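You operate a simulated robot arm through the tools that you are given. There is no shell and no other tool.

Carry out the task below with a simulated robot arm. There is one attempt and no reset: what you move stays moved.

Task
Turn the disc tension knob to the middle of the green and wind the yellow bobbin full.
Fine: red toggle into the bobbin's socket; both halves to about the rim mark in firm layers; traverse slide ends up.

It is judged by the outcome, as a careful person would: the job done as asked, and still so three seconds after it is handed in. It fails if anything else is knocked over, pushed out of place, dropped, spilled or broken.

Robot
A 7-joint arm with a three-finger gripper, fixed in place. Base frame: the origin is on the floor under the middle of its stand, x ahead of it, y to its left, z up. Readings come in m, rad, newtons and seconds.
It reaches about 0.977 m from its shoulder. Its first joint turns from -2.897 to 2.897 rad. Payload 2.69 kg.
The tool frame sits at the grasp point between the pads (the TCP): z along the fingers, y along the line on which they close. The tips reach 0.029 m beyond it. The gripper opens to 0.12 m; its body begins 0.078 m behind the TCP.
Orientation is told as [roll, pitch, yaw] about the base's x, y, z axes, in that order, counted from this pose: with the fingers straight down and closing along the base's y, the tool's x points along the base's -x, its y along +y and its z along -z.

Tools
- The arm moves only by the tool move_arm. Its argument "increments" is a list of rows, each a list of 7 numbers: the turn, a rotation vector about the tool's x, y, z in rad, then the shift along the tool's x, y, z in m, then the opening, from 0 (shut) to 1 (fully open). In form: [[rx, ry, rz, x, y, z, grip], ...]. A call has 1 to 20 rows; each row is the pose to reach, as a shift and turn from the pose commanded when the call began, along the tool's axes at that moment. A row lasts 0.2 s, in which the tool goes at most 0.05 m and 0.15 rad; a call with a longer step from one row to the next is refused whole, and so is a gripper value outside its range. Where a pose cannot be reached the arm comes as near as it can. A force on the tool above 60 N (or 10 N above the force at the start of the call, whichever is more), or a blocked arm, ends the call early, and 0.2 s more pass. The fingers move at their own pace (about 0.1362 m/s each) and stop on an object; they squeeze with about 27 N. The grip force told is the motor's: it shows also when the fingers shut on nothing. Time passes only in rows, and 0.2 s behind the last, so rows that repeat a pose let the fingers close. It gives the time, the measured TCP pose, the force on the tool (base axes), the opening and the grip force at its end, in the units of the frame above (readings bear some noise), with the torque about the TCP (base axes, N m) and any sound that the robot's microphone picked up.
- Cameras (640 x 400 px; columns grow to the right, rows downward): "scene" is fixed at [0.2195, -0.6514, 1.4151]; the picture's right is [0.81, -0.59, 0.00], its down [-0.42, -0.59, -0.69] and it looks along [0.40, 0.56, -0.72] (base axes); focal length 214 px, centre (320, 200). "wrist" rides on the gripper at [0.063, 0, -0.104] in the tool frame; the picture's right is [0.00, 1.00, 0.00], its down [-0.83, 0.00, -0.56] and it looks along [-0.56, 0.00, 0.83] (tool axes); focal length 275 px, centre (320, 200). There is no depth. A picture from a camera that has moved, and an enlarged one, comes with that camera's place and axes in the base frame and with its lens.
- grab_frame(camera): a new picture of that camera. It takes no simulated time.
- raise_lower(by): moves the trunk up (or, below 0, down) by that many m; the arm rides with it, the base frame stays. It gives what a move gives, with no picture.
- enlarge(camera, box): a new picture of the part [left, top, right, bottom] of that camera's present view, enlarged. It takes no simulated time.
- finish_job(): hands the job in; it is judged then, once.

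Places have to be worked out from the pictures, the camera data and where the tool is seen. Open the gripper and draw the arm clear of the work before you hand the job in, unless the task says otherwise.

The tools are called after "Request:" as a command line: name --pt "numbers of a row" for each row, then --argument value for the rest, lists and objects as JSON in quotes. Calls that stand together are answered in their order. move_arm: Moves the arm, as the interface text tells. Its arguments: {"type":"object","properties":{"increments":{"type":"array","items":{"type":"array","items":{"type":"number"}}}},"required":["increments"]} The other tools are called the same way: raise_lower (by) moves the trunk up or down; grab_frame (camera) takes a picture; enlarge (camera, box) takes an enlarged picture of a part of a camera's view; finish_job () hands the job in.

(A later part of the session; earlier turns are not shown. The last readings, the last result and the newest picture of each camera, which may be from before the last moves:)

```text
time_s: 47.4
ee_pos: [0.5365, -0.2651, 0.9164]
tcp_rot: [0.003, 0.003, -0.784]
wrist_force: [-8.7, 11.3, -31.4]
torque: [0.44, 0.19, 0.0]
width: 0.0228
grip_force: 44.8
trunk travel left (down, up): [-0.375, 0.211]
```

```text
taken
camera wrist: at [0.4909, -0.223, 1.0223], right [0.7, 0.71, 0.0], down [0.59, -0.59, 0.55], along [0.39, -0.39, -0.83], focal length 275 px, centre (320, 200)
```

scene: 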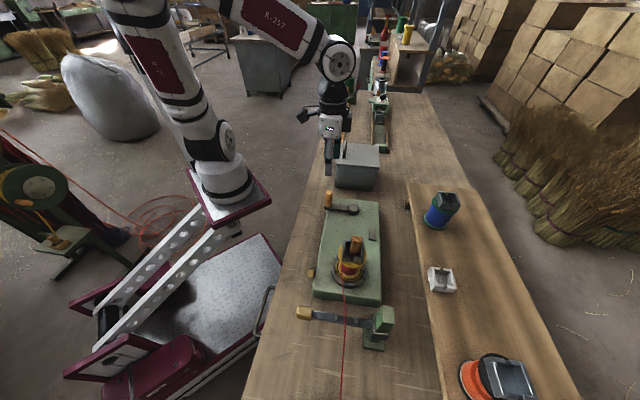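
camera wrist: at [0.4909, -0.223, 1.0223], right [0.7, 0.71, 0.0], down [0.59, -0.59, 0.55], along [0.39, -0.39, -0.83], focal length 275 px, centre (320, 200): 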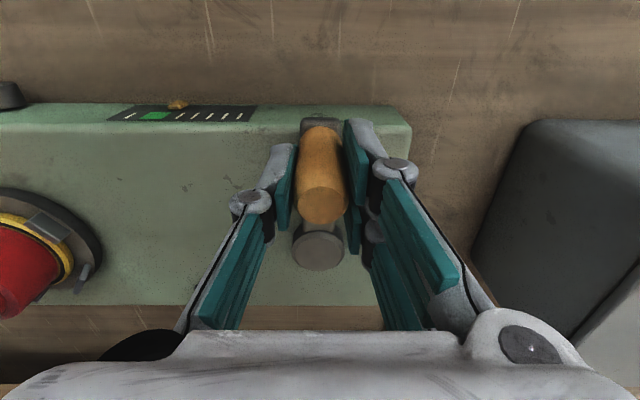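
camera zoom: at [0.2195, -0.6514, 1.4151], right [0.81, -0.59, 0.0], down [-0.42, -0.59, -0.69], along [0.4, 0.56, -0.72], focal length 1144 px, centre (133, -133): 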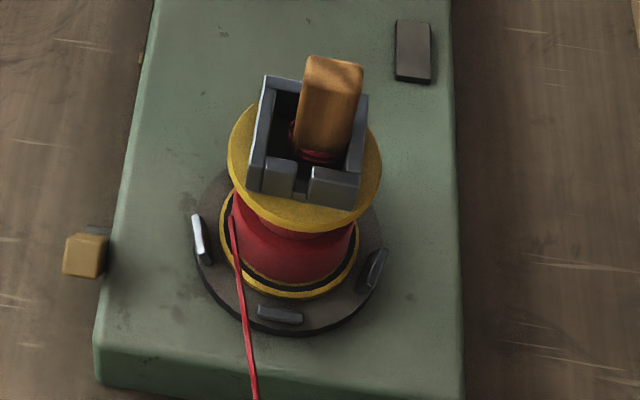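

One turn made the lower half grow a lot and the scale's pointer move toward green. Close looks before going further.

Request:
enlarge --camera "scene" --box '[340, 250, 370, 295]'

Request:
enlarge --camera "wrist" --box '[90, 80, 290, 140]'

Request:
enlarge --camera "wrist" --box '[0, 160, 120, 330]'

```text
8.89 times, centred on (355, 272) of scene
camera zoom: at [0.2195, -0.6514, 1.4151], right [0.81, -0.59, 0.0], down [-0.42, -0.59, -0.69], along [0.4, 0.56, -0.72], focal length 1906 px, centre (9, -444)
```

zoom: 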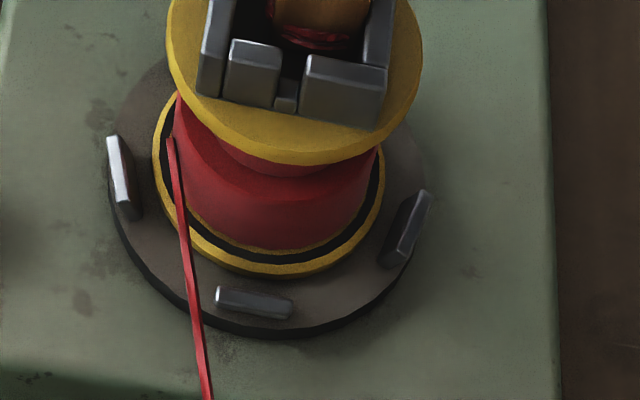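

```text
3.20 times, centred on (190, 110) of wrist
camera zoom: at [0.4909, -0.223, 1.0223], right [0.7, 0.71, 0.0], down [0.59, -0.59, 0.55], along [0.39, -0.39, -0.83], focal length 881 px, centre (736, 488)
```

zoom: 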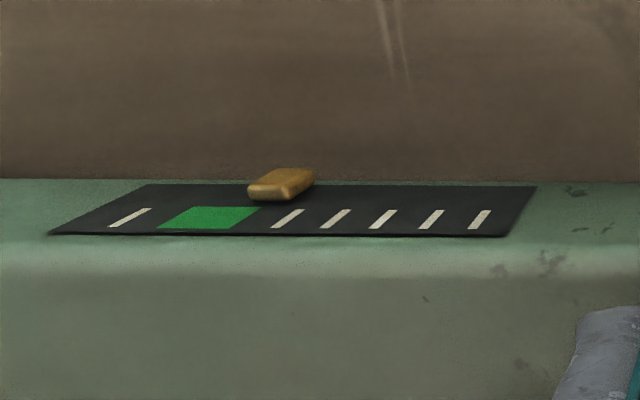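

```text
2.35 times, centred on (60, 245) of wrist
camera zoom: at [0.4909, -0.223, 1.0223], right [0.7, 0.71, 0.0], down [0.59, -0.59, 0.55], along [0.39, -0.39, -0.83], focal length 648 px, centre (932, 94)
```

zoom: 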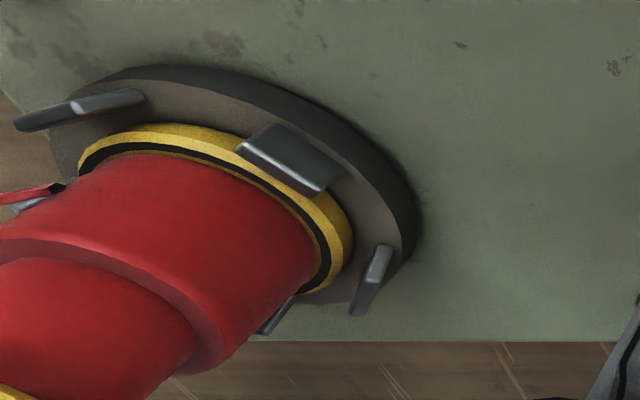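

The lower half is now just inside the black ring and the pointer is in the right part of green, so the scale shows the fill of the half being wound. I'll add about 45° more and re-check.

Request:
move_arm --pt "0 0 0 -0.0029 0.0221 0 0" --pt "0 0 0 -0.0114 0.0427 0 0" --pt "0 0 0 -0.025 0.0603 0 0"

Request:
enlarge --camera "scene" --box '[340, 250, 370, 295]'

Request:
enlarge --camera "wrist" --box '[0, 20, 200, 120]'

```text
time_s: 48.2
ee_pos: [0.5983, -0.2406, 0.9156]
tcp_rot: [0.004, -0.002, -0.78]
wrist_force: [1.6, 19.5, -13.9]
torque: [0.38, -0.25, -0.02]
width: 0.0227
grip_force: 44.9
trunk travel left (down, up): [-0.375, 0.211]
```

```text
8.89 times, centred on (355, 272) of scene
camera zoom: at [0.2195, -0.6514, 1.4151], right [0.81, -0.59, 0.0], down [-0.42, -0.59, -0.69], along [0.4, 0.56, -0.72], focal length 1906 px, centre (9, -444)
```

zoom: 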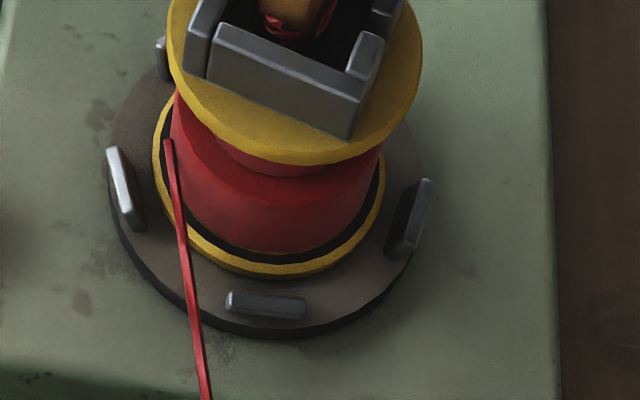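

```text
3.20 times, centred on (100, 70) of wrist
camera zoom: at [0.5536, -0.1986, 1.0221], right [0.7, 0.71, 0.0], down [0.59, -0.58, 0.56], along [0.4, -0.39, -0.83], focal length 881 px, centre (1024, 616)
```

zoom: 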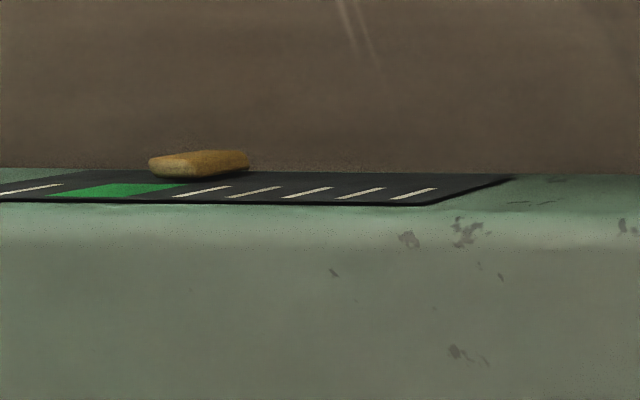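

The lower half's edge is now practically touching the black ring. Let me compare with how the finished blue bobbin sits against its ring.

Request:
enlarge --camera "scene" --box '[415, 185, 465, 235]'

Request:
enlarge --camera "scene" --box '[345, 265, 370, 290]'

Request:
grab_frame --camera "wrist"

```text
8.00 times, centred on (440, 210) of scene
camera zoom: at [0.2195, -0.6514, 1.4151], right [0.81, -0.59, 0.0], down [-0.42, -0.59, -0.69], along [0.4, 0.56, -0.72], focal length 1716 px, centre (-640, 120)
```

zoom: 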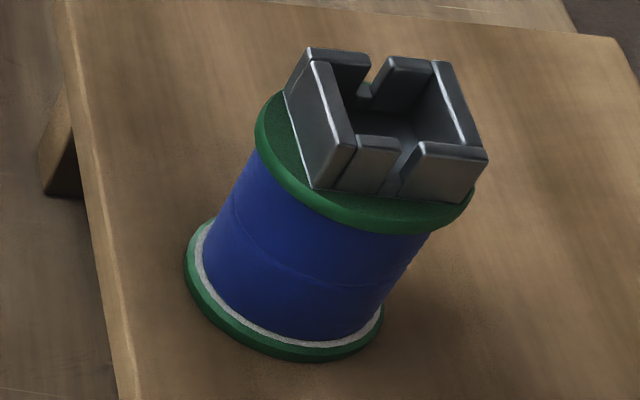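

```text
16.00 times, centred on (358, 278) of scene
camera zoom: at [0.2195, -0.6514, 1.4151], right [0.81, -0.59, 0.0], down [-0.42, -0.59, -0.69], along [0.4, 0.56, -0.72], focal length 3432 px, centre (-280, -1040)
```

zoom: 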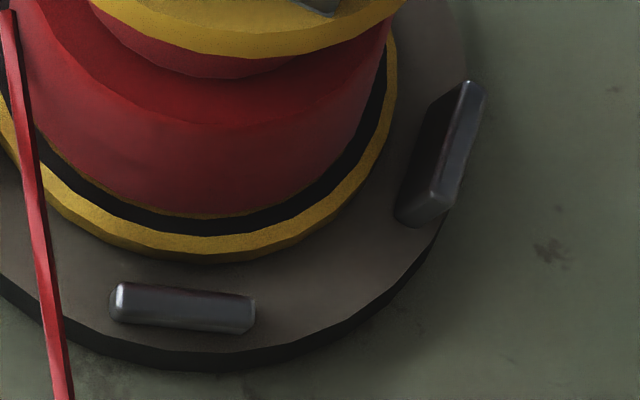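

```text
taken
camera wrist: at [0.5536, -0.1986, 1.0221], right [0.7, 0.71, 0.0], down [0.59, -0.58, 0.56], along [0.4, -0.39, -0.83], focal length 275 px, centre (320, 200)
```

wrist: 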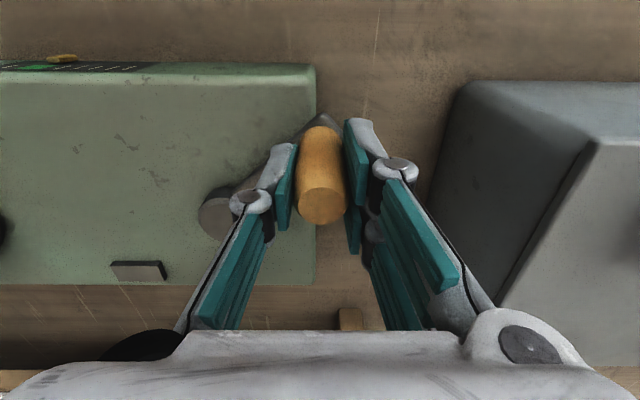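

Blue's winding meets its ring without a gap; the red still has a hair of yellow showing. I'll turn about 60° more.

Request:
move_arm --pt "0 0 0 -0.0243 0.017 0 0" --pt "0 0 0 -0.0529 0.0247 0 0" --pt "0 0 0 -0.0824 0.0221 0 0"

Request:
enlarge --camera "scene" --box '[345, 265, 370, 290]'

Request:
enlarge --camera "scene" --box '[330, 225, 380, 300]'

```text
time_s: 49.0
ee_pos: [0.6702, -0.2896, 0.9155]
tcp_rot: [-0.001, -0.008, -0.783]
wrist_force: [11.8, 3.3, 14.3]
torque: [-0.13, -0.63, -0.06]
width: 0.0225
grip_force: 45.1
trunk travel left (down, up): [-0.375, 0.211]
```

```text
16.00 times, centred on (358, 278) of scene
camera zoom: at [0.2195, -0.6514, 1.4151], right [0.81, -0.59, 0.0], down [-0.42, -0.59, -0.69], along [0.4, 0.56, -0.72], focal length 3432 px, centre (-280, -1040)
```

zoom: 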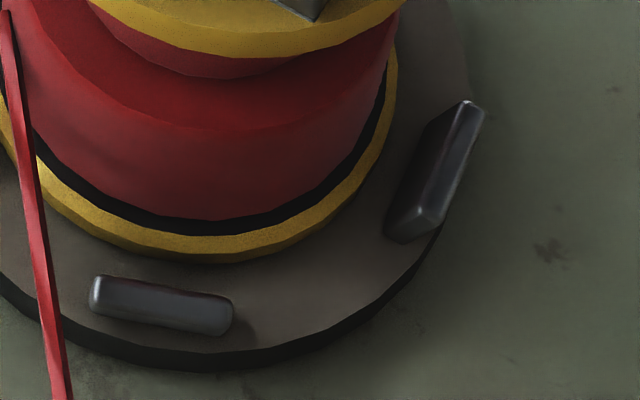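

```text
5.33 times, centred on (355, 262) of scene
camera zoom: at [0.2195, -0.6514, 1.4151], right [0.81, -0.59, 0.0], down [-0.42, -0.59, -0.69], along [0.4, 0.56, -0.72], focal length 1144 px, centre (133, -133)
```

zoom: 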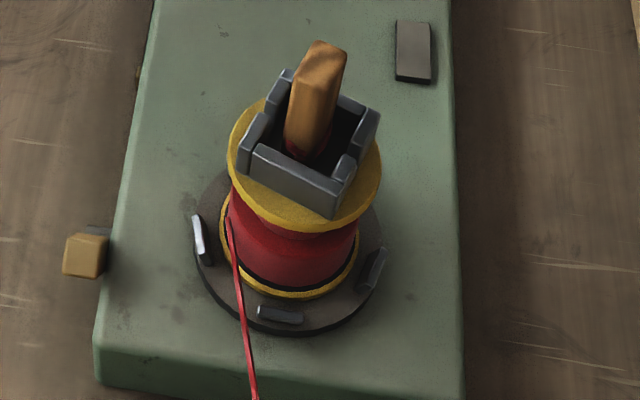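

The lower half now meets the ring just like the blue bobbin, so the lower half is done. I'll release the crank handle, rise, and move over to the traverse slide.

Request:
move_arm --pt "0 0 0 0 0 0 0.3" --pt "0 0 0 0 0 0 0.6" --pt "0 0 0 0 0 -0.04 0.7" --pt "0 0 0 0 0 -0.085 0.7" --pt "0 0 0 0 0 -0.13 0.7" --pt "0 0 0 0 0 -0.175 0.7" --pt "0 0 0 0 0 -0.2 0.7"

Request:
move_arm --pt "0 0 0 0.04 -0.02 0 0.7" --pt "0 0 0 0.08 -0.045 0 0.7" --pt "0 0 0 0.12 -0.07 0 0.7" --pt "0 0 0 0.15 -0.105 0 0.7" --pt "0 0 0 0.165 -0.15 0 0.7" --pt "0 0 0 0.175 -0.195 0 0.7" --pt "0 0 0 0.175 -0.24 0 0.7" --pt "0 0 0 0.175 -0.285 0 0.7" --pt "0 0 0 0.175 -0.33 0 0.7" --pt "0 0 0 0.175 -0.375 0 0.7" --pt "0 0 0 0.175 -0.42 0 0.7"

Request:
grab_frame --camera "wrist"

Request:
grab_frame --camera "scene"

```text
time_s: 50.6
ee_pos: [0.6704, -0.2877, 1.1148]
tcp_rot: [0.0, 0.001, -0.783]
wrist_force: [0.1, -0.2, 0.1]
torque: [0.05, 0.02, -0.01]
width: 0.0843
grip_force: 0.1
trunk travel left (down, up): [-0.375, 0.211]
```

```text
time_s: 53.0
ee_pos: [0.2484, -0.4606, 1.1178]
tcp_rot: [0.001, 0.001, -0.782]
wrist_force: [1.5, 0.0, 0.8]
torque: [-0.04, 0.03, 0.03]
width: 0.0839
grip_force: 0.1
trunk travel left (down, up): [-0.375, 0.211]
```

```text
taken
camera wrist: at [0.2036, -0.416, 1.2228], right [0.7, 0.71, 0.0], down [0.59, -0.58, 0.56], along [0.4, -0.39, -0.83], focal length 275 px, centre (320, 200)
```

wrist: 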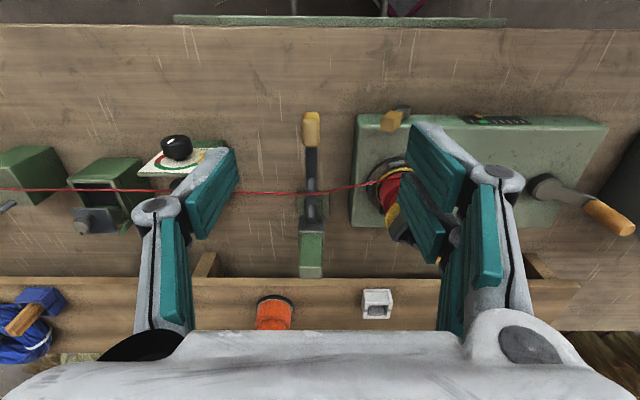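

```text
taken
```

scene: 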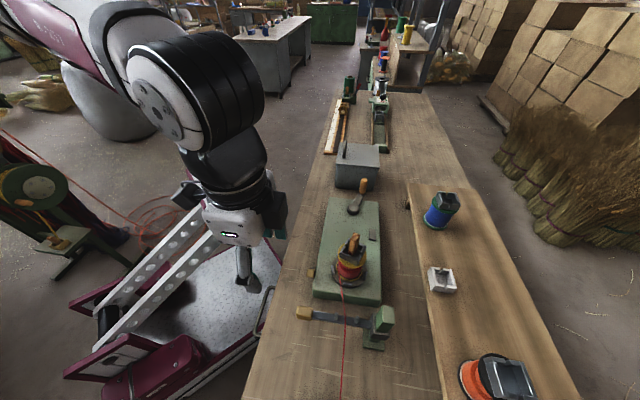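

Request:
enlarge --camera "wrist" --box '[260, 100, 360, 290]'

Request:
enlarge --camera "wrist" --box '[440, 100, 560, 150]'

Request:
enlarge --camera "scene" --box '[280, 280, 420, 370]'

```text
2.11 times, centred on (310, 195) of wrist
camera zoom: at [0.2036, -0.416, 1.2228], right [0.7, 0.71, 0.0], down [0.59, -0.58, 0.56], along [0.4, -0.39, -0.83], focal length 580 px, centre (341, 210)
```

zoom: 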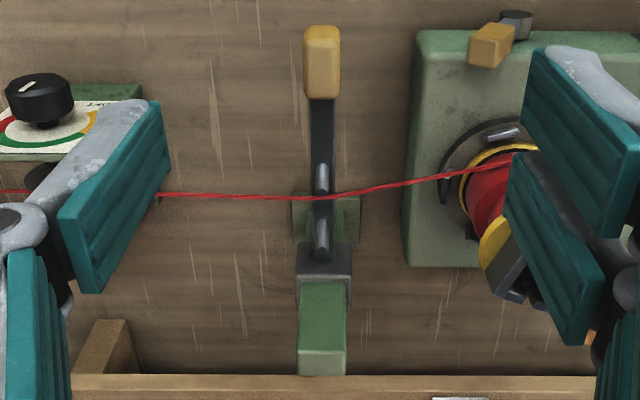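

```text
5.33 times, centred on (500, 125) of wrist
camera zoom: at [0.2036, -0.416, 1.2228], right [0.7, 0.71, 0.0], down [0.59, -0.58, 0.56], along [0.4, -0.39, -0.83], focal length 1468 px, centre (-640, 600)
```

zoom: 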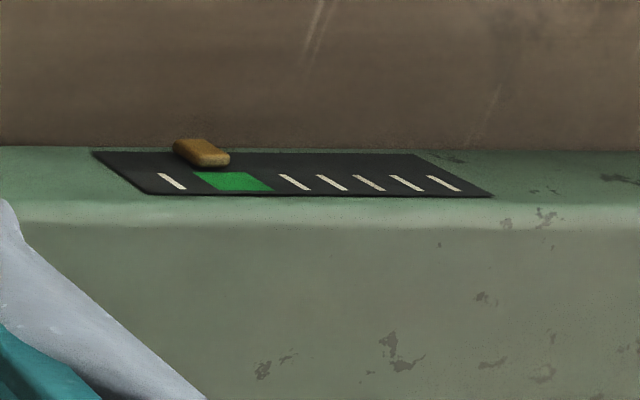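

```text
4.44 times, centred on (350, 325) of scene
camera zoom: at [0.2195, -0.6514, 1.4151], right [0.81, -0.59, 0.0], down [-0.42, -0.59, -0.69], along [0.4, 0.56, -0.72], focal length 953 px, centre (187, -356)
```

zoom: 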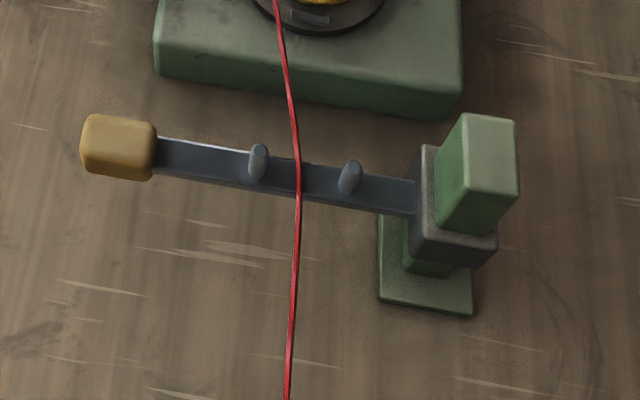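

The pointer sits near the middle of green – lower half is right. The traverse's tan knob is centred near f-side coordinates giving [0.28, -0.507, 0.887]; I'll go above it with a narrower opening and check alignment.

Request:
move_arm --pt "0 0 0 -0.0275 -0.0055 0.03 0.42" --pt "0 0 0 -0.055 -0.011 0.07 0.42" --pt "0 0 0 -0.055 -0.011 0.11 0.42" --pt "0 0 0 -0.055 -0.011 0.14 0.42"

Request:
grab_frame --camera "wrist"

Request:
enlarge --camera "wrist" --box '[240, 90, 400, 250]'

```text
time_s: 54.0
ee_pos: [0.2824, -0.5054, 0.976]
tcp_rot: [0.0, 0.0, -0.783]
wrist_force: [-0.6, 0.0, 0.0]
torque: [-0.02, 0.02, -0.02]
width: 0.0503
grip_force: 0.1
trunk travel left (down, up): [-0.375, 0.211]
```

```text
taken
camera wrist: at [0.2377, -0.4618, 1.0821], right [0.7, 0.71, 0.0], down [0.59, -0.58, 0.56], along [0.4, -0.39, -0.83], focal length 275 px, centre (320, 200)
```

wrist: 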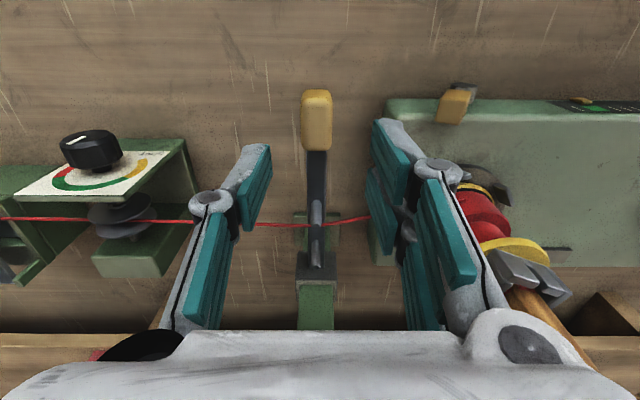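

```text
2.50 times, centred on (320, 170) of wrist
camera zoom: at [0.2377, -0.4618, 1.0821], right [0.7, 0.71, 0.0], down [0.59, -0.58, 0.56], along [0.4, -0.39, -0.83], focal length 688 px, centre (320, 275)
```

zoom: 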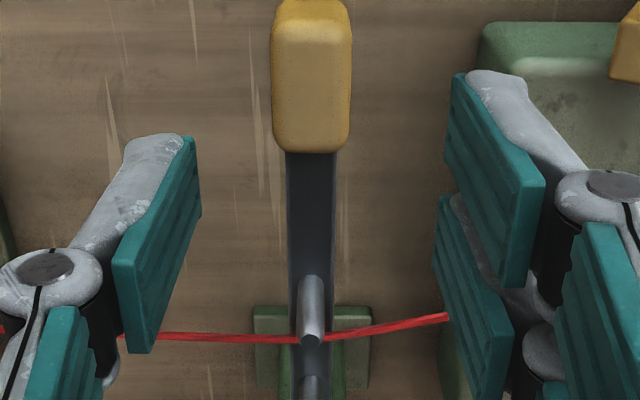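

Only a 3 mm lateral correction needed. Descend to the knob's mid-height and check.

Request:
move_arm --pt "0 0 0 0.002 -0.003 0.03 0.42" --pt "0 0 0 0.002 -0.003 0.06 0.42" --pt "0 0 0 0.002 -0.003 0.086 0.42" --pt "0 0 0 0.002 -0.003 0.086 0.42"

Request:
grab_frame --camera "wrist"

```text
time_s: 55.0
ee_pos: [0.2757, -0.5051, 0.8884]
tcp_rot: [-0.001, 0.0, -0.782]
wrist_force: [0.1, 0.1, -0.5]
torque: [0.0, 0.0, 0.01]
width: 0.0506
grip_force: 0.1
trunk travel left (down, up): [-0.375, 0.211]
```

```text
taken
camera wrist: at [0.2312, -0.462, 0.9948], right [0.7, 0.71, 0.0], down [0.59, -0.58, 0.56], along [0.4, -0.39, -0.83], focal length 275 px, centre (320, 200)
```

wrist: 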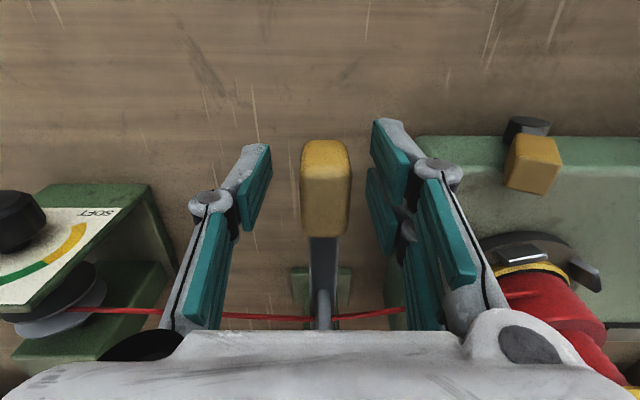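

Good position. Close on the knob and check the hold.

Request:
move_arm --pt "0 0 0 0 0.002 0 0.2" --pt "0 0 0 0 0.002 0 0.0" --pt "0 0 0 0 0.002 0 0.0" --pt "0 0 0 0 0.002 0 0.0"

Request:
move_arm --pt "0 0 0 0 0 -0.005 0" --pt "0 0 0 0 0 -0.01 0" --pt "0 0 0 0 0 -0.015 0"

Request:
grab_frame --camera "wrist"

Request:
enlarge --camera "scene" --box '[280, 280, 420, 370]'

```text
time_s: 56.0
ee_pos: [0.2781, -0.5042, 0.8903]
tcp_rot: [0.001, 0.002, -0.783]
wrist_force: [4.8, 7.2, -1.2]
torque: [0.31, 0.01, -0.65]
width: 0.021
grip_force: 44.3
trunk travel left (down, up): [-0.375, 0.211]
```

```text
time_s: 56.8
ee_pos: [0.2783, -0.5037, 0.9032]
tcp_rot: [0.003, 0.001, -0.782]
wrist_force: [1.7, 11.4, -1.5]
torque: [0.79, 0.39, -0.62]
width: 0.0207
grip_force: 44.4
trunk travel left (down, up): [-0.375, 0.211]
```

```text
taken
camera wrist: at [0.2331, -0.4608, 1.0089], right [0.7, 0.71, 0.0], down [0.59, -0.58, 0.55], along [0.4, -0.39, -0.83], focal length 275 px, centre (320, 200)
```

wrist: 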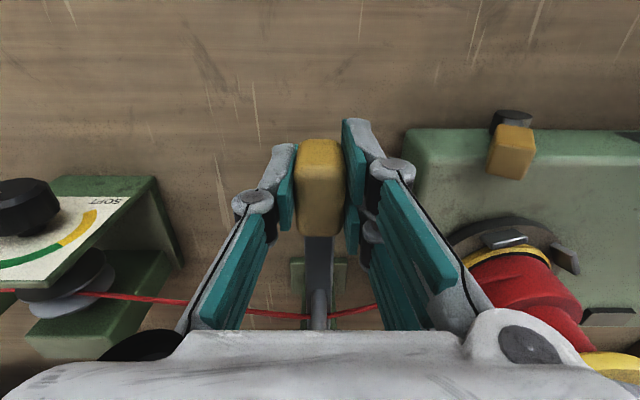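

```text
4.44 times, centred on (350, 325) of scene
camera zoom: at [0.2195, -0.6514, 1.4151], right [0.81, -0.59, 0.0], down [-0.42, -0.59, -0.69], along [0.4, 0.56, -0.72], focal length 953 px, centre (187, -356)
```

zoom: 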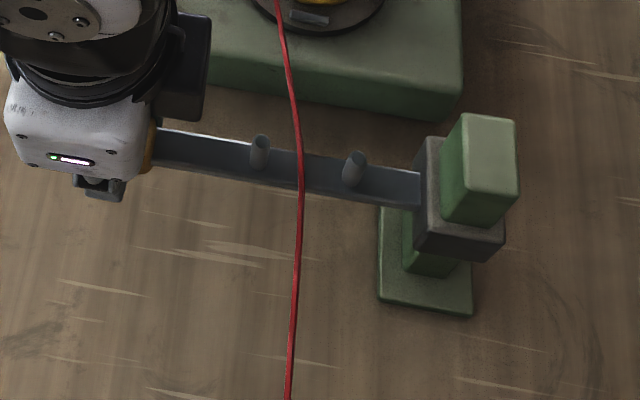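

The slide follows the lift with little force. Continue lifting in small steps to the upper stop.

Request:
move_arm --pt "0 0 0 0 0 -0.005 0" --pt "0 0 0 0 0 -0.01 0" --pt "0 0 0 0 0 -0.015 0" --pt "0 0 0 0 0 -0.02 0"

Request:
enlarge --camera "scene" --box '[280, 260, 420, 370]'

```text
time_s: 57.8
ee_pos: [0.2784, -0.5039, 0.922]
tcp_rot: [0.002, 0.003, -0.784]
wrist_force: [-5.7, 19.7, -16.0]
torque: [-0.03, -0.29, -0.27]
width: 0.021
grip_force: 45.1
trunk travel left (down, up): [-0.375, 0.211]
```

```text
3.64 times, centred on (350, 315) of scene
camera zoom: at [0.2195, -0.6514, 1.4151], right [0.81, -0.59, 0.0], down [-0.42, -0.59, -0.69], along [0.4, 0.56, -0.72], focal length 780 px, centre (211, -218)
```

zoom: 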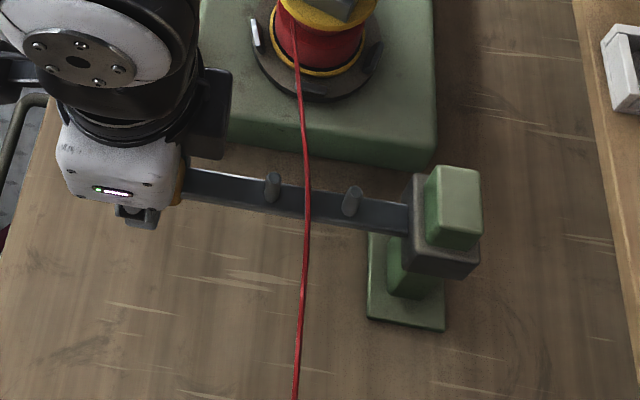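

Lifted 32 mm; 16 N downward now, perhaps friction or a stop. I'll go up a few more millimetres.

Request:
move_arm --pt "0 0 0 0 0 -0.003 0" --pt "0 0 0 0 0 -0.006 0"

Request:
enlarge --camera "scene" --box '[280, 260, 420, 370]'

Request:
grab_frame --camera "wrist"

```text
time_s: 58.4
ee_pos: [0.2796, -0.5054, 0.928]
tcp_rot: [0.002, 0.0, -0.783]
wrist_force: [0.7, 8.7, -36.5]
torque: [0.24, 0.02, -0.11]
width: 0.0219
grip_force: 44.5
trunk travel left (down, up): [-0.375, 0.211]
```

```text
3.64 times, centred on (350, 315) of scene
camera zoom: at [0.2195, -0.6514, 1.4151], right [0.81, -0.59, 0.0], down [-0.42, -0.59, -0.69], along [0.4, 0.56, -0.72], focal length 780 px, centre (211, -218)
```

zoom: 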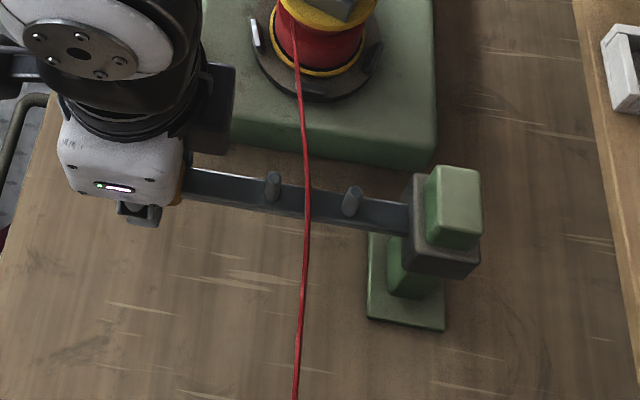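

```text
taken
camera wrist: at [0.2341, -0.462, 1.0339], right [0.7, 0.71, 0.0], down [0.59, -0.58, 0.56], along [0.4, -0.39, -0.83], focal length 275 px, centre (320, 200)
```

wrist: 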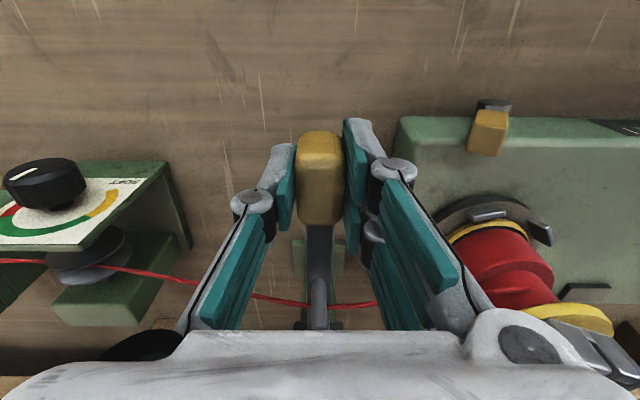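

The slide hasn't moved further though the pull rose to 36 N, so it's at its upper stop. I'll ease the pull and release, then see whether it stays up.

Request:
move_arm --pt "0 0 0 0 0 0.004 0" --pt "0 0 0 0 0 0.004 0.15" --pt "0 0 0 0 0 0.004 0.42" --pt "0 0 0 0 0 0.004 0.42" --pt "0 0 0 0 0 0.004 0.42"

Request:
enlarge --camera "scene" --box '[280, 260, 420, 370]'

Request:
grab_frame --camera "wrist"

```text
time_s: 59.6
ee_pos: [0.2806, -0.5044, 0.9263]
tcp_rot: [0.001, 0.0, -0.781]
wrist_force: [0.1, -0.2, -0.4]
torque: [0.01, 0.0, 0.02]
width: 0.05
grip_force: 0.0
trunk travel left (down, up): [-0.375, 0.211]
```

```text
3.64 times, centred on (350, 315) of scene
camera zoom: at [0.2195, -0.6514, 1.4151], right [0.81, -0.59, 0.0], down [-0.42, -0.59, -0.69], along [0.4, 0.56, -0.72], focal length 780 px, centre (211, -218)
```

zoom: 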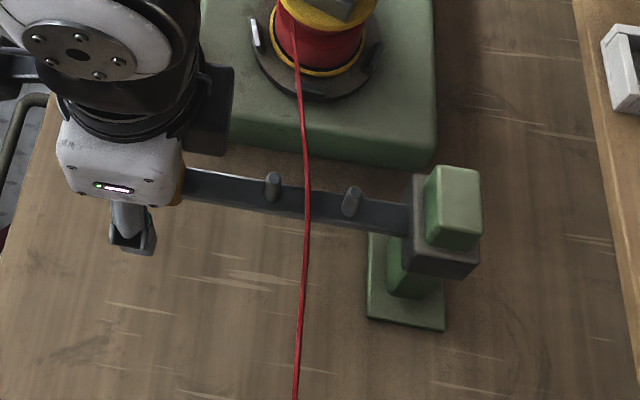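

```text
taken
camera wrist: at [0.2338, -0.4614, 1.032], right [0.7, 0.71, 0.0], down [0.59, -0.58, 0.56], along [0.4, -0.39, -0.83], focal length 275 px, centre (320, 200)
```

wrist: 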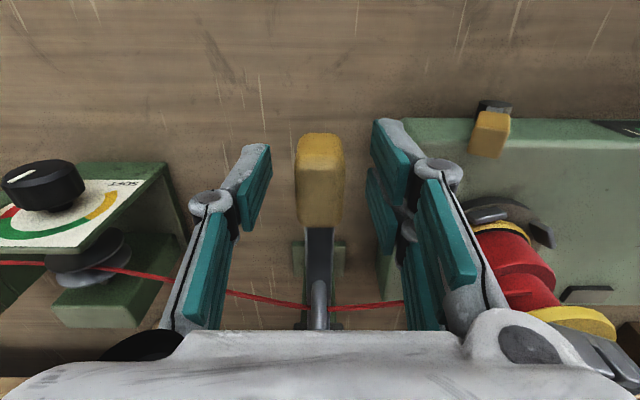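

The slide stays up after release. I'll rise clear, then check the scale and thread before going back to the crank.

Request:
move_arm --pt "0 0 0 0 0 -0.04 0.5" --pt "0 0 0 0 0 -0.085 0.5" --pt "0 0 0 0 0 -0.13 0.6" --pt "0 0 0 0.01 0.02 -0.175 0.6" --pt "0 0 0 0.03 0.05 -0.19 0.6" --pt "0 0 0 0.05 0.09 -0.19 0.6"

Request:
grab_frame --camera "wrist"

Request:
enlarge --camera "scene" --box '[300, 180, 420, 360]'

```text
refused: row 4 steps farther than a row can; nothing moved
```

```text
taken
camera wrist: at [0.2338, -0.4614, 1.032], right [0.7, 0.71, 0.0], down [0.59, -0.58, 0.56], along [0.4, -0.39, -0.83], focal length 275 px, centre (320, 200)
```

wrist: 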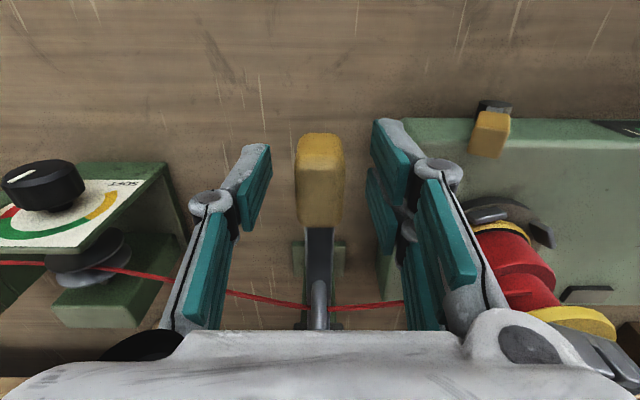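

```text
2.22 times, centred on (360, 270) of scene
camera zoom: at [0.2195, -0.6514, 1.4151], right [0.81, -0.59, 0.0], down [-0.42, -0.59, -0.69], along [0.4, 0.56, -0.72], focal length 477 px, centre (231, 44)
```

zoom: 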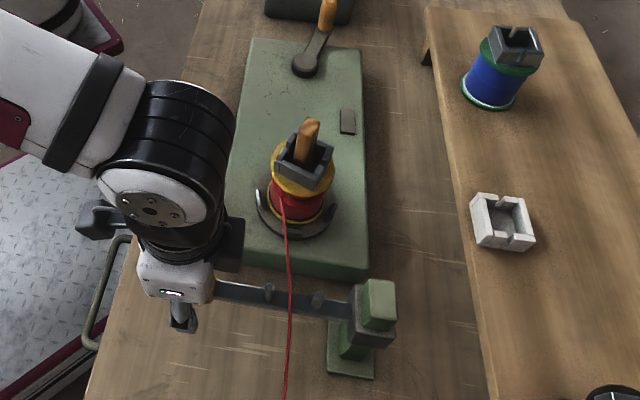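

One row stepped too far, so nothing moved. Same move with smaller steps.

Request:
move_arm --pt "0 0 0 0 0 -0.04 0.5" --pt "0 0 0 0 0 -0.08 0.5" --pt "0 0 0 0 0 -0.12 0.6" --pt "0 0 0 0.01 0.01 -0.16 0.6" --pt "0 0 0 0.03 0.035 -0.19 0.6" --pt "0 0 0 0.05 0.075 -0.19 0.6" --pt "0 0 0 0.06 0.12 -0.19 0.6"

Request:
grab_frame --camera "wrist"

Request:
enlarge --camera "scene" --box '[330, 225, 380, 300]'

```text
time_s: 61.2
ee_pos: [0.3188, -0.3745, 1.1141]
tcp_rot: [0.001, 0.0, -0.785]
wrist_force: [0.0, -1.4, 0.3]
torque: [0.04, -0.01, 0.01]
width: 0.072
grip_force: 0.1
trunk travel left (down, up): [-0.375, 0.211]
```

```text
taken
camera wrist: at [0.2744, -0.3314, 1.22], right [0.7, 0.71, 0.0], down [0.59, -0.58, 0.56], along [0.4, -0.39, -0.83], focal length 275 px, centre (320, 200)
```

wrist: 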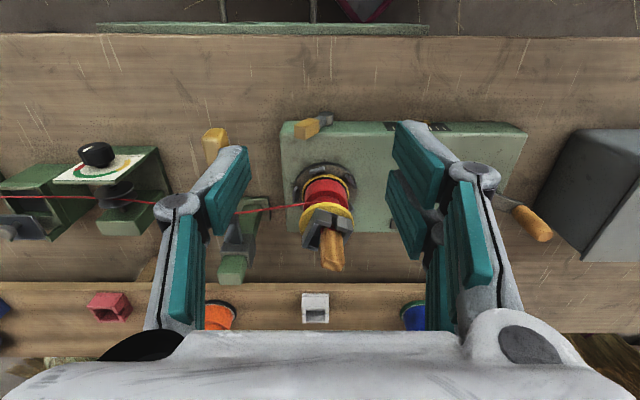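

```text
5.33 times, centred on (355, 262) of scene
camera zoom: at [0.2195, -0.6514, 1.4151], right [0.81, -0.59, 0.0], down [-0.42, -0.59, -0.69], along [0.4, 0.56, -0.72], focal length 1144 px, centre (133, -133)
```

zoom: 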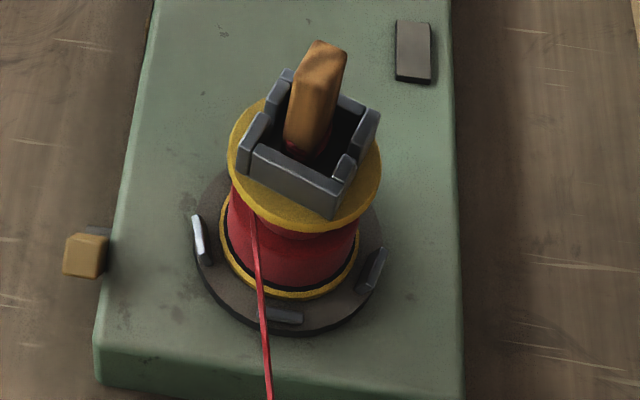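

The thread now leads to the upper half. Back to the crank handle at its parked position (about 105° past start).

Request:
move_arm --pt "0 0 0 0 0.04 0 0.6" --pt "0 0 0 -0.01 0.085 0 0.6" --pt "0 0 0 -0.03 0.125 0 0.6" --pt "0 0 0 -0.05 0.165 0 0.6" --pt "0 0 0 -0.075 0.205 0 0.6" --pt "0 0 0 -0.105 0.24 0 0.6" --pt "0 0 0 -0.135 0.27 0 0.6" --pt "0 0 0 -0.165 0.295 0.0 0.6" --pt "0 0 0 -0.1863 0.3102 0.03 0.6"

Request:
grab_frame --camera "wrist"

```text
time_s: 63.2
ee_pos: [0.6698, -0.2886, 1.0869]
tcp_rot: [0.003, -0.001, -0.784]
wrist_force: [-1.3, -0.4, 1.1]
torque: [0.02, -0.04, 0.0]
width: 0.0721
grip_force: 0.1
trunk travel left (down, up): [-0.375, 0.211]
```

```text
taken
camera wrist: at [0.6254, -0.2448, 1.1923], right [0.7, 0.71, 0.0], down [0.59, -0.58, 0.56], along [0.4, -0.39, -0.83], focal length 275 px, centre (320, 200)
```

wrist: 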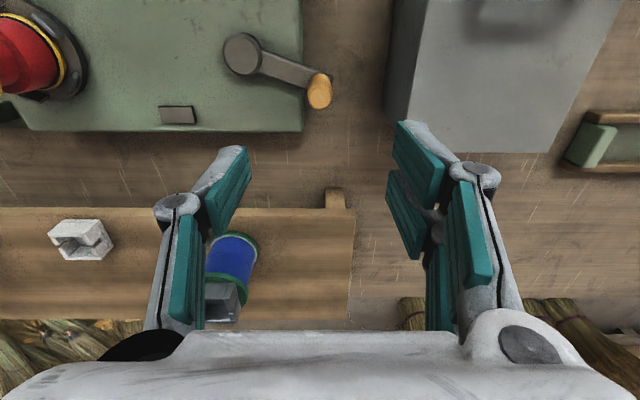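

Handle is right under the tool axis. Descend with a narrower opening (keeping clear of the grey box) and grip.

Request:
move_arm --pt "0 0 0 0 0 0.04 0.45" --pt "0 0 0 0 0 0.08 0.45" --pt "0 0 0 0 0 0.12 0.45" --pt "0 0 0 0 0 0.15 0.45" --pt "0 0 0 0 0 0.171 0.45" --pt "0 0 0 0 0 0.171 0.45"

Request:
grab_frame --camera "wrist"

```text
time_s: 64.6
ee_pos: [0.6687, -0.2891, 0.9133]
tcp_rot: [0.001, 0.0, -0.782]
wrist_force: [0.6, -0.1, 0.7]
torque: [-0.02, -0.02, -0.01]
width: 0.0541
grip_force: 0.1
trunk travel left (down, up): [-0.375, 0.211]
```

```text
taken
camera wrist: at [0.6236, -0.2448, 1.0193], right [0.7, 0.71, 0.0], down [0.59, -0.58, 0.56], along [0.4, -0.39, -0.83], focal length 275 px, centre (320, 200)
```

wrist: 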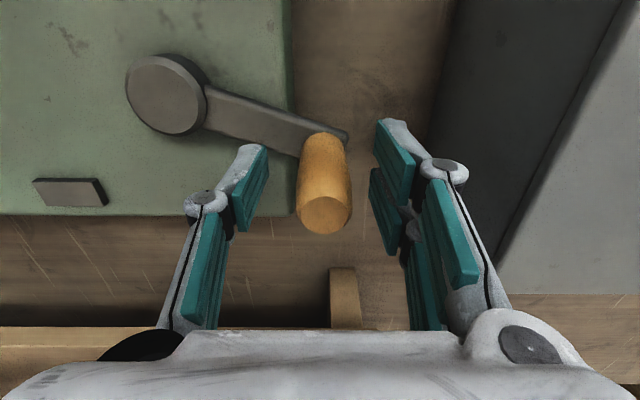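

Offset is about 2 mm; correct it and close on the handle.

Request:
move_arm --pt "0 0 0 0.002 0.002 0 0.3" --pt "0 0 0 0.002 0.002 0 0.0" --pt "0 0 0 0.002 0.002 0 0.0" --pt "0 0 0 0.002 0.002 0 0.0"

```text
time_s: 65.6
ee_pos: [0.6683, -0.2859, 0.9139]
tcp_rot: [0.001, 0.002, -0.783]
wrist_force: [-9.4, -6.3, -1.4]
torque: [-0.51, 0.04, -0.06]
width: 0.0228
grip_force: 45.2
trunk travel left (down, up): [-0.375, 0.211]
```

Gripped (22.8 mm). Winding the upper half: 300° clockwise, then check.

Request:
move_arm --pt "0 0 0 -0.0381 -0.0223 0 0" --pt "0 0 0 -0.06 -0.0607 0 0" --pt "0 0 0 -0.0598 -0.1048 0 0" --pt "0 0 0 -0.0375 -0.1429 0 0" --pt "0 0 0 0.0009 -0.1648 0 0" --pt "0 0 0 0.045 -0.1646 0 0" --pt "0 0 0 0.0831 -0.1423 0 0" --pt "0 0 0 0.105 -0.1039 0 0" --pt "0 0 0 0.1048 -0.0598 0 0" --pt "0 0 0 0.0825 -0.0217 0 0"

Request:
enlarge --camera "scene" --box '[330, 225, 380, 300]'

Request:
enlarge --camera "wrist" --box '[0, 20, 200, 120]'

```text
time_s: 67.8
ee_pos: [0.6029, -0.2421, 0.9148]
tcp_rot: [0.004, -0.008, -0.78]
wrist_force: [6.5, 28.5, 25.5]
torque: [0.21, -1.05, -0.02]
width: 0.0227
grip_force: 45.0
trunk travel left (down, up): [-0.375, 0.211]
```

```text
5.33 times, centred on (355, 262) of scene
camera zoom: at [0.2195, -0.6514, 1.4151], right [0.81, -0.59, 0.0], down [-0.42, -0.59, -0.69], along [0.4, 0.56, -0.72], focal length 1144 px, centre (133, -133)
```

zoom: 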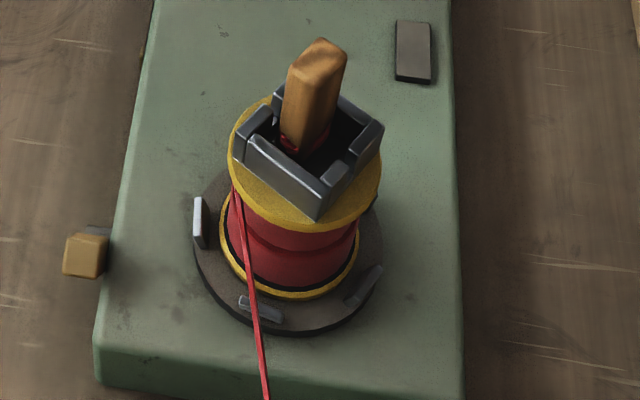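

```text
3.20 times, centred on (100, 70) of wrist
camera zoom: at [0.5561, -0.1977, 1.0202], right [0.7, 0.71, 0.0], down [0.59, -0.58, 0.56], along [0.4, -0.39, -0.83], focal length 881 px, centre (1024, 616)
```

zoom: 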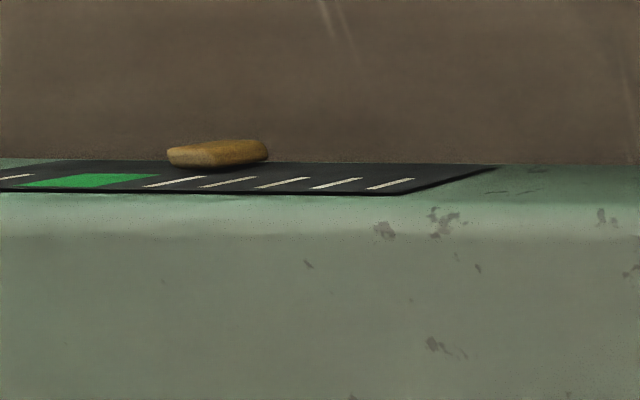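

The pointer is at the edge of green and the upper half is nearly level with the lower. Continue about 105° and check again.

Request:
move_arm --pt "0 0 0 -0.0384 0.0219 0 0" --pt "0 0 0 -0.0825 0.0217 0 0" --pt "0 0 0 -0.1206 -0.0006 0 0" --pt "0 0 0 -0.1341 -0.0183 0 0"

Request:
enlarge --camera "scene" --box '[330, 225, 380, 300]'

Request:
enlarge --camera "scene" --box '[340, 255, 370, 290]'

```text
time_s: 68.8
ee_pos: [0.6754, -0.3497, 0.9147]
tcp_rot: [-0.002, 0.014, -0.786]
wrist_force: [-25.2, 6.8, -20.5]
torque: [0.17, 0.93, 0.04]
width: 0.0225
grip_force: 44.9
trunk travel left (down, up): [-0.375, 0.211]
```

```text
5.33 times, centred on (355, 262) of scene
camera zoom: at [0.2195, -0.6514, 1.4151], right [0.81, -0.59, 0.0], down [-0.42, -0.59, -0.69], along [0.4, 0.56, -0.72], focal length 1144 px, centre (133, -133)
```

zoom: 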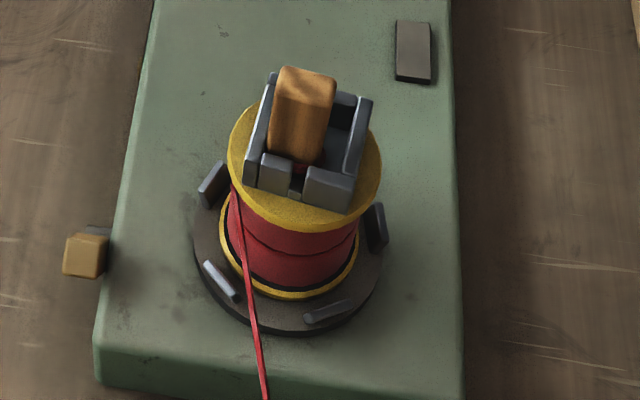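

```text
11.43 times, centred on (355, 272) of scene
camera zoom: at [0.2195, -0.6514, 1.4151], right [0.81, -0.59, 0.0], down [-0.42, -0.59, -0.69], along [0.4, 0.56, -0.72], focal length 2451 px, centre (-80, -629)
```

zoom: 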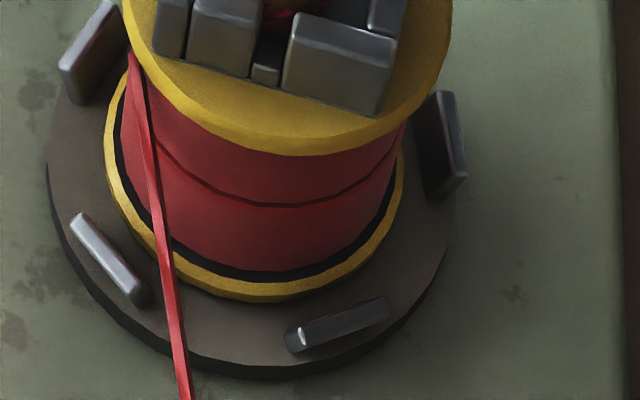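

The upper half is almost flush with the lower, a small step remaining. About 55° more will match the amount given to the lower half.

Request:
move_arm --pt "0 0 0 -0.01 -0.0279 0 0" --pt "0 0 0 -0.0098 -0.0576 0 0" --pt "0 0 0 -0.003 -0.0788 0 0"

Request:
enlarge --camera "scene" --box '[330, 225, 380, 300]'

Request:
enlarge --camera "scene" --box '[340, 255, 370, 290]'

```text
time_s: 69.6
ee_pos: [0.6288, -0.4039, 0.9141]
tcp_rot: [0.003, 0.006, -0.782]
wrist_force: [-9.8, 27.3, -10.6]
torque: [0.47, 0.03, -0.03]
width: 0.0224
grip_force: 45.3
trunk travel left (down, up): [-0.375, 0.211]
```

```text
5.33 times, centred on (355, 262) of scene
camera zoom: at [0.2195, -0.6514, 1.4151], right [0.81, -0.59, 0.0], down [-0.42, -0.59, -0.69], along [0.4, 0.56, -0.72], focal length 1144 px, centre (133, -133)
```

zoom: 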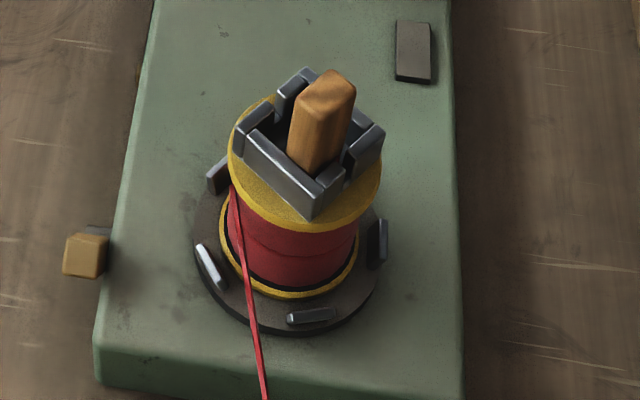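

```text
11.43 times, centred on (355, 272) of scene
camera zoom: at [0.2195, -0.6514, 1.4151], right [0.81, -0.59, 0.0], down [-0.42, -0.59, -0.69], along [0.4, 0.56, -0.72], focal length 2451 px, centre (-80, -629)
```

zoom: 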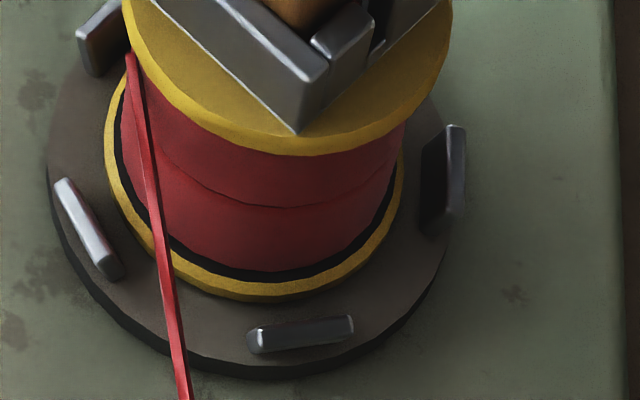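

Both halves are flush and at the ring. Release the handle and rise straight up, then check the scale, slide and dial.

Request:
move_arm --pt "0 0 0 0 0 0 0.3" --pt "0 0 0 0 0 0 0.5" --pt "0 0 0 0 0 -0.03 0.5" --pt "0 0 0 0 0 -0.07 0.5" --pt "0 0 0 0 0 -0.11 0.5" --pt "0 0 0 0 0 -0.15 0.5" --pt "0 0 0 0 0 -0.19 0.6"

Request:
move_arm --pt "0 0 0 0.045 0.0 0 0.6" --pt "0 0 0 0.09 0.0 0 0.6" --pt "0 0 0 0.135 0.0 0 0.6" --pt "0 0 0 0.18 0.0 0 0.6" --pt "0 0 0 0.225 -0.01 0 0.6" --pt "0 0 0 0.265 -0.03 0 0.6" --pt "0 0 0 0.305 -0.055 0 0.6" --pt "0 0 0 0.33 -0.09 0 0.6" --pt "0 0 0 0.34 -0.135 0 0.6" --pt "0 0 0 0.34 -0.18 0 0.6"

Request:
grab_frame --camera "wrist"

Request:
grab_frame --camera "scene"

```text
time_s: 71.2
ee_pos: [0.6282, -0.4112, 1.1048]
tcp_rot: [0.001, 0.003, -0.782]
wrist_force: [0.9, 0.6, 0.6]
torque: [0.01, -0.01, -0.03]
width: 0.0719
grip_force: 0.1
trunk travel left (down, up): [-0.375, 0.211]
```

```text
time_s: 73.4
ee_pos: [0.2589, -0.2977, 1.1033]
tcp_rot: [0.001, -0.004, -0.784]
wrist_force: [-1.0, -0.2, 0.4]
torque: [-0.03, 0.02, 0.01]
width: 0.0722
grip_force: 0.0
trunk travel left (down, up): [-0.375, 0.211]
```

```text
taken
camera wrist: at [0.2144, -0.2529, 1.2094], right [0.7, 0.71, 0.0], down [0.59, -0.58, 0.56], along [0.4, -0.39, -0.83], focal length 275 px, centre (320, 200)
```

wrist: 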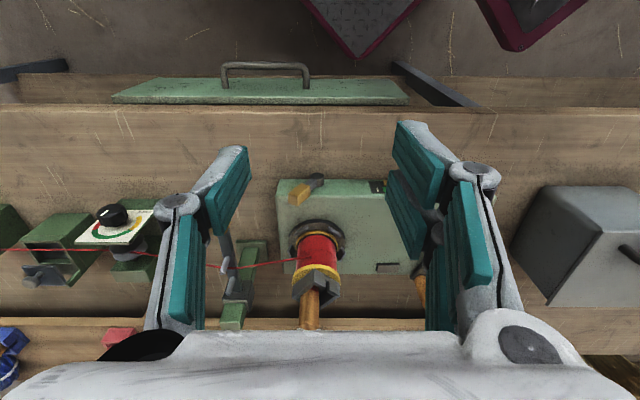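

```text
taken
```

scene: 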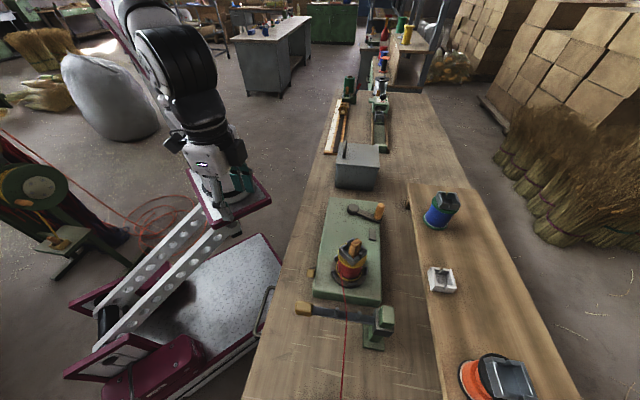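

Everything looks in place. I'll tilt and lower the camera at this clear spot for a frontal check of the scale, bobbin and slide.

Request:
move_arm --pt "0 -0.13 0 0 0 0.02 0.6" --pt "0 -0.26 0 0 0 0.04 0.6" --pt "0 -0.39 0 0.01 0 0.06 0.6" --pt "0 -0.52 0 0.01 0 0.08 0.6" --pt "0 -0.65 0 0.02 0 0.1 0.6" --pt "0 -0.78 0 0.02 0 0.12 0.6" --pt "0 -0.91 0 0.02 0 0.14 0.6" --pt "0 -1.04 0 0.02 0 0.15 0.6"

Request:
grab_frame --camera "wrist"

```text
time_s: 74.3
ee_pos: [0.2535, -0.2838, 1.012]
tcp_rot: [-0.03, -0.236, -0.745]
wrist_force: [-0.7, 0.9, 0.0]
torque: [-0.02, -0.05, 0.01]
width: 0.0719
grip_force: 0.0
out of reach, approached as far as the arm can: row 4
trunk travel left (down, up): [-0.375, 0.211]
stopped in row 4: the arm was blocked; the commanded pose is now the measured one
```

```text
taken
camera wrist: at [0.1919, -0.2251, 1.1003], right [0.68, 0.73, -0.03], down [0.51, -0.44, 0.73], along [0.52, -0.51, -0.68], focal length 275 px, centre (320, 200)
```

wrist: 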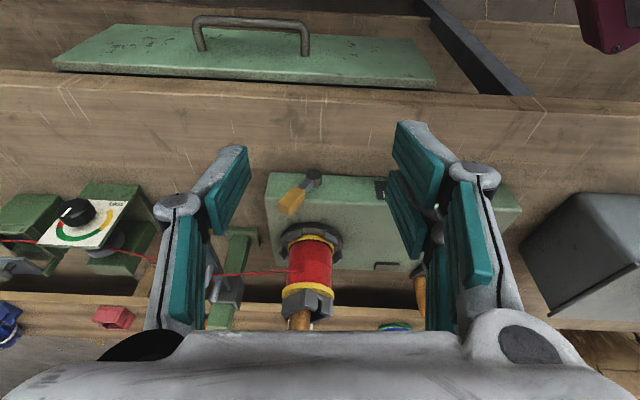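

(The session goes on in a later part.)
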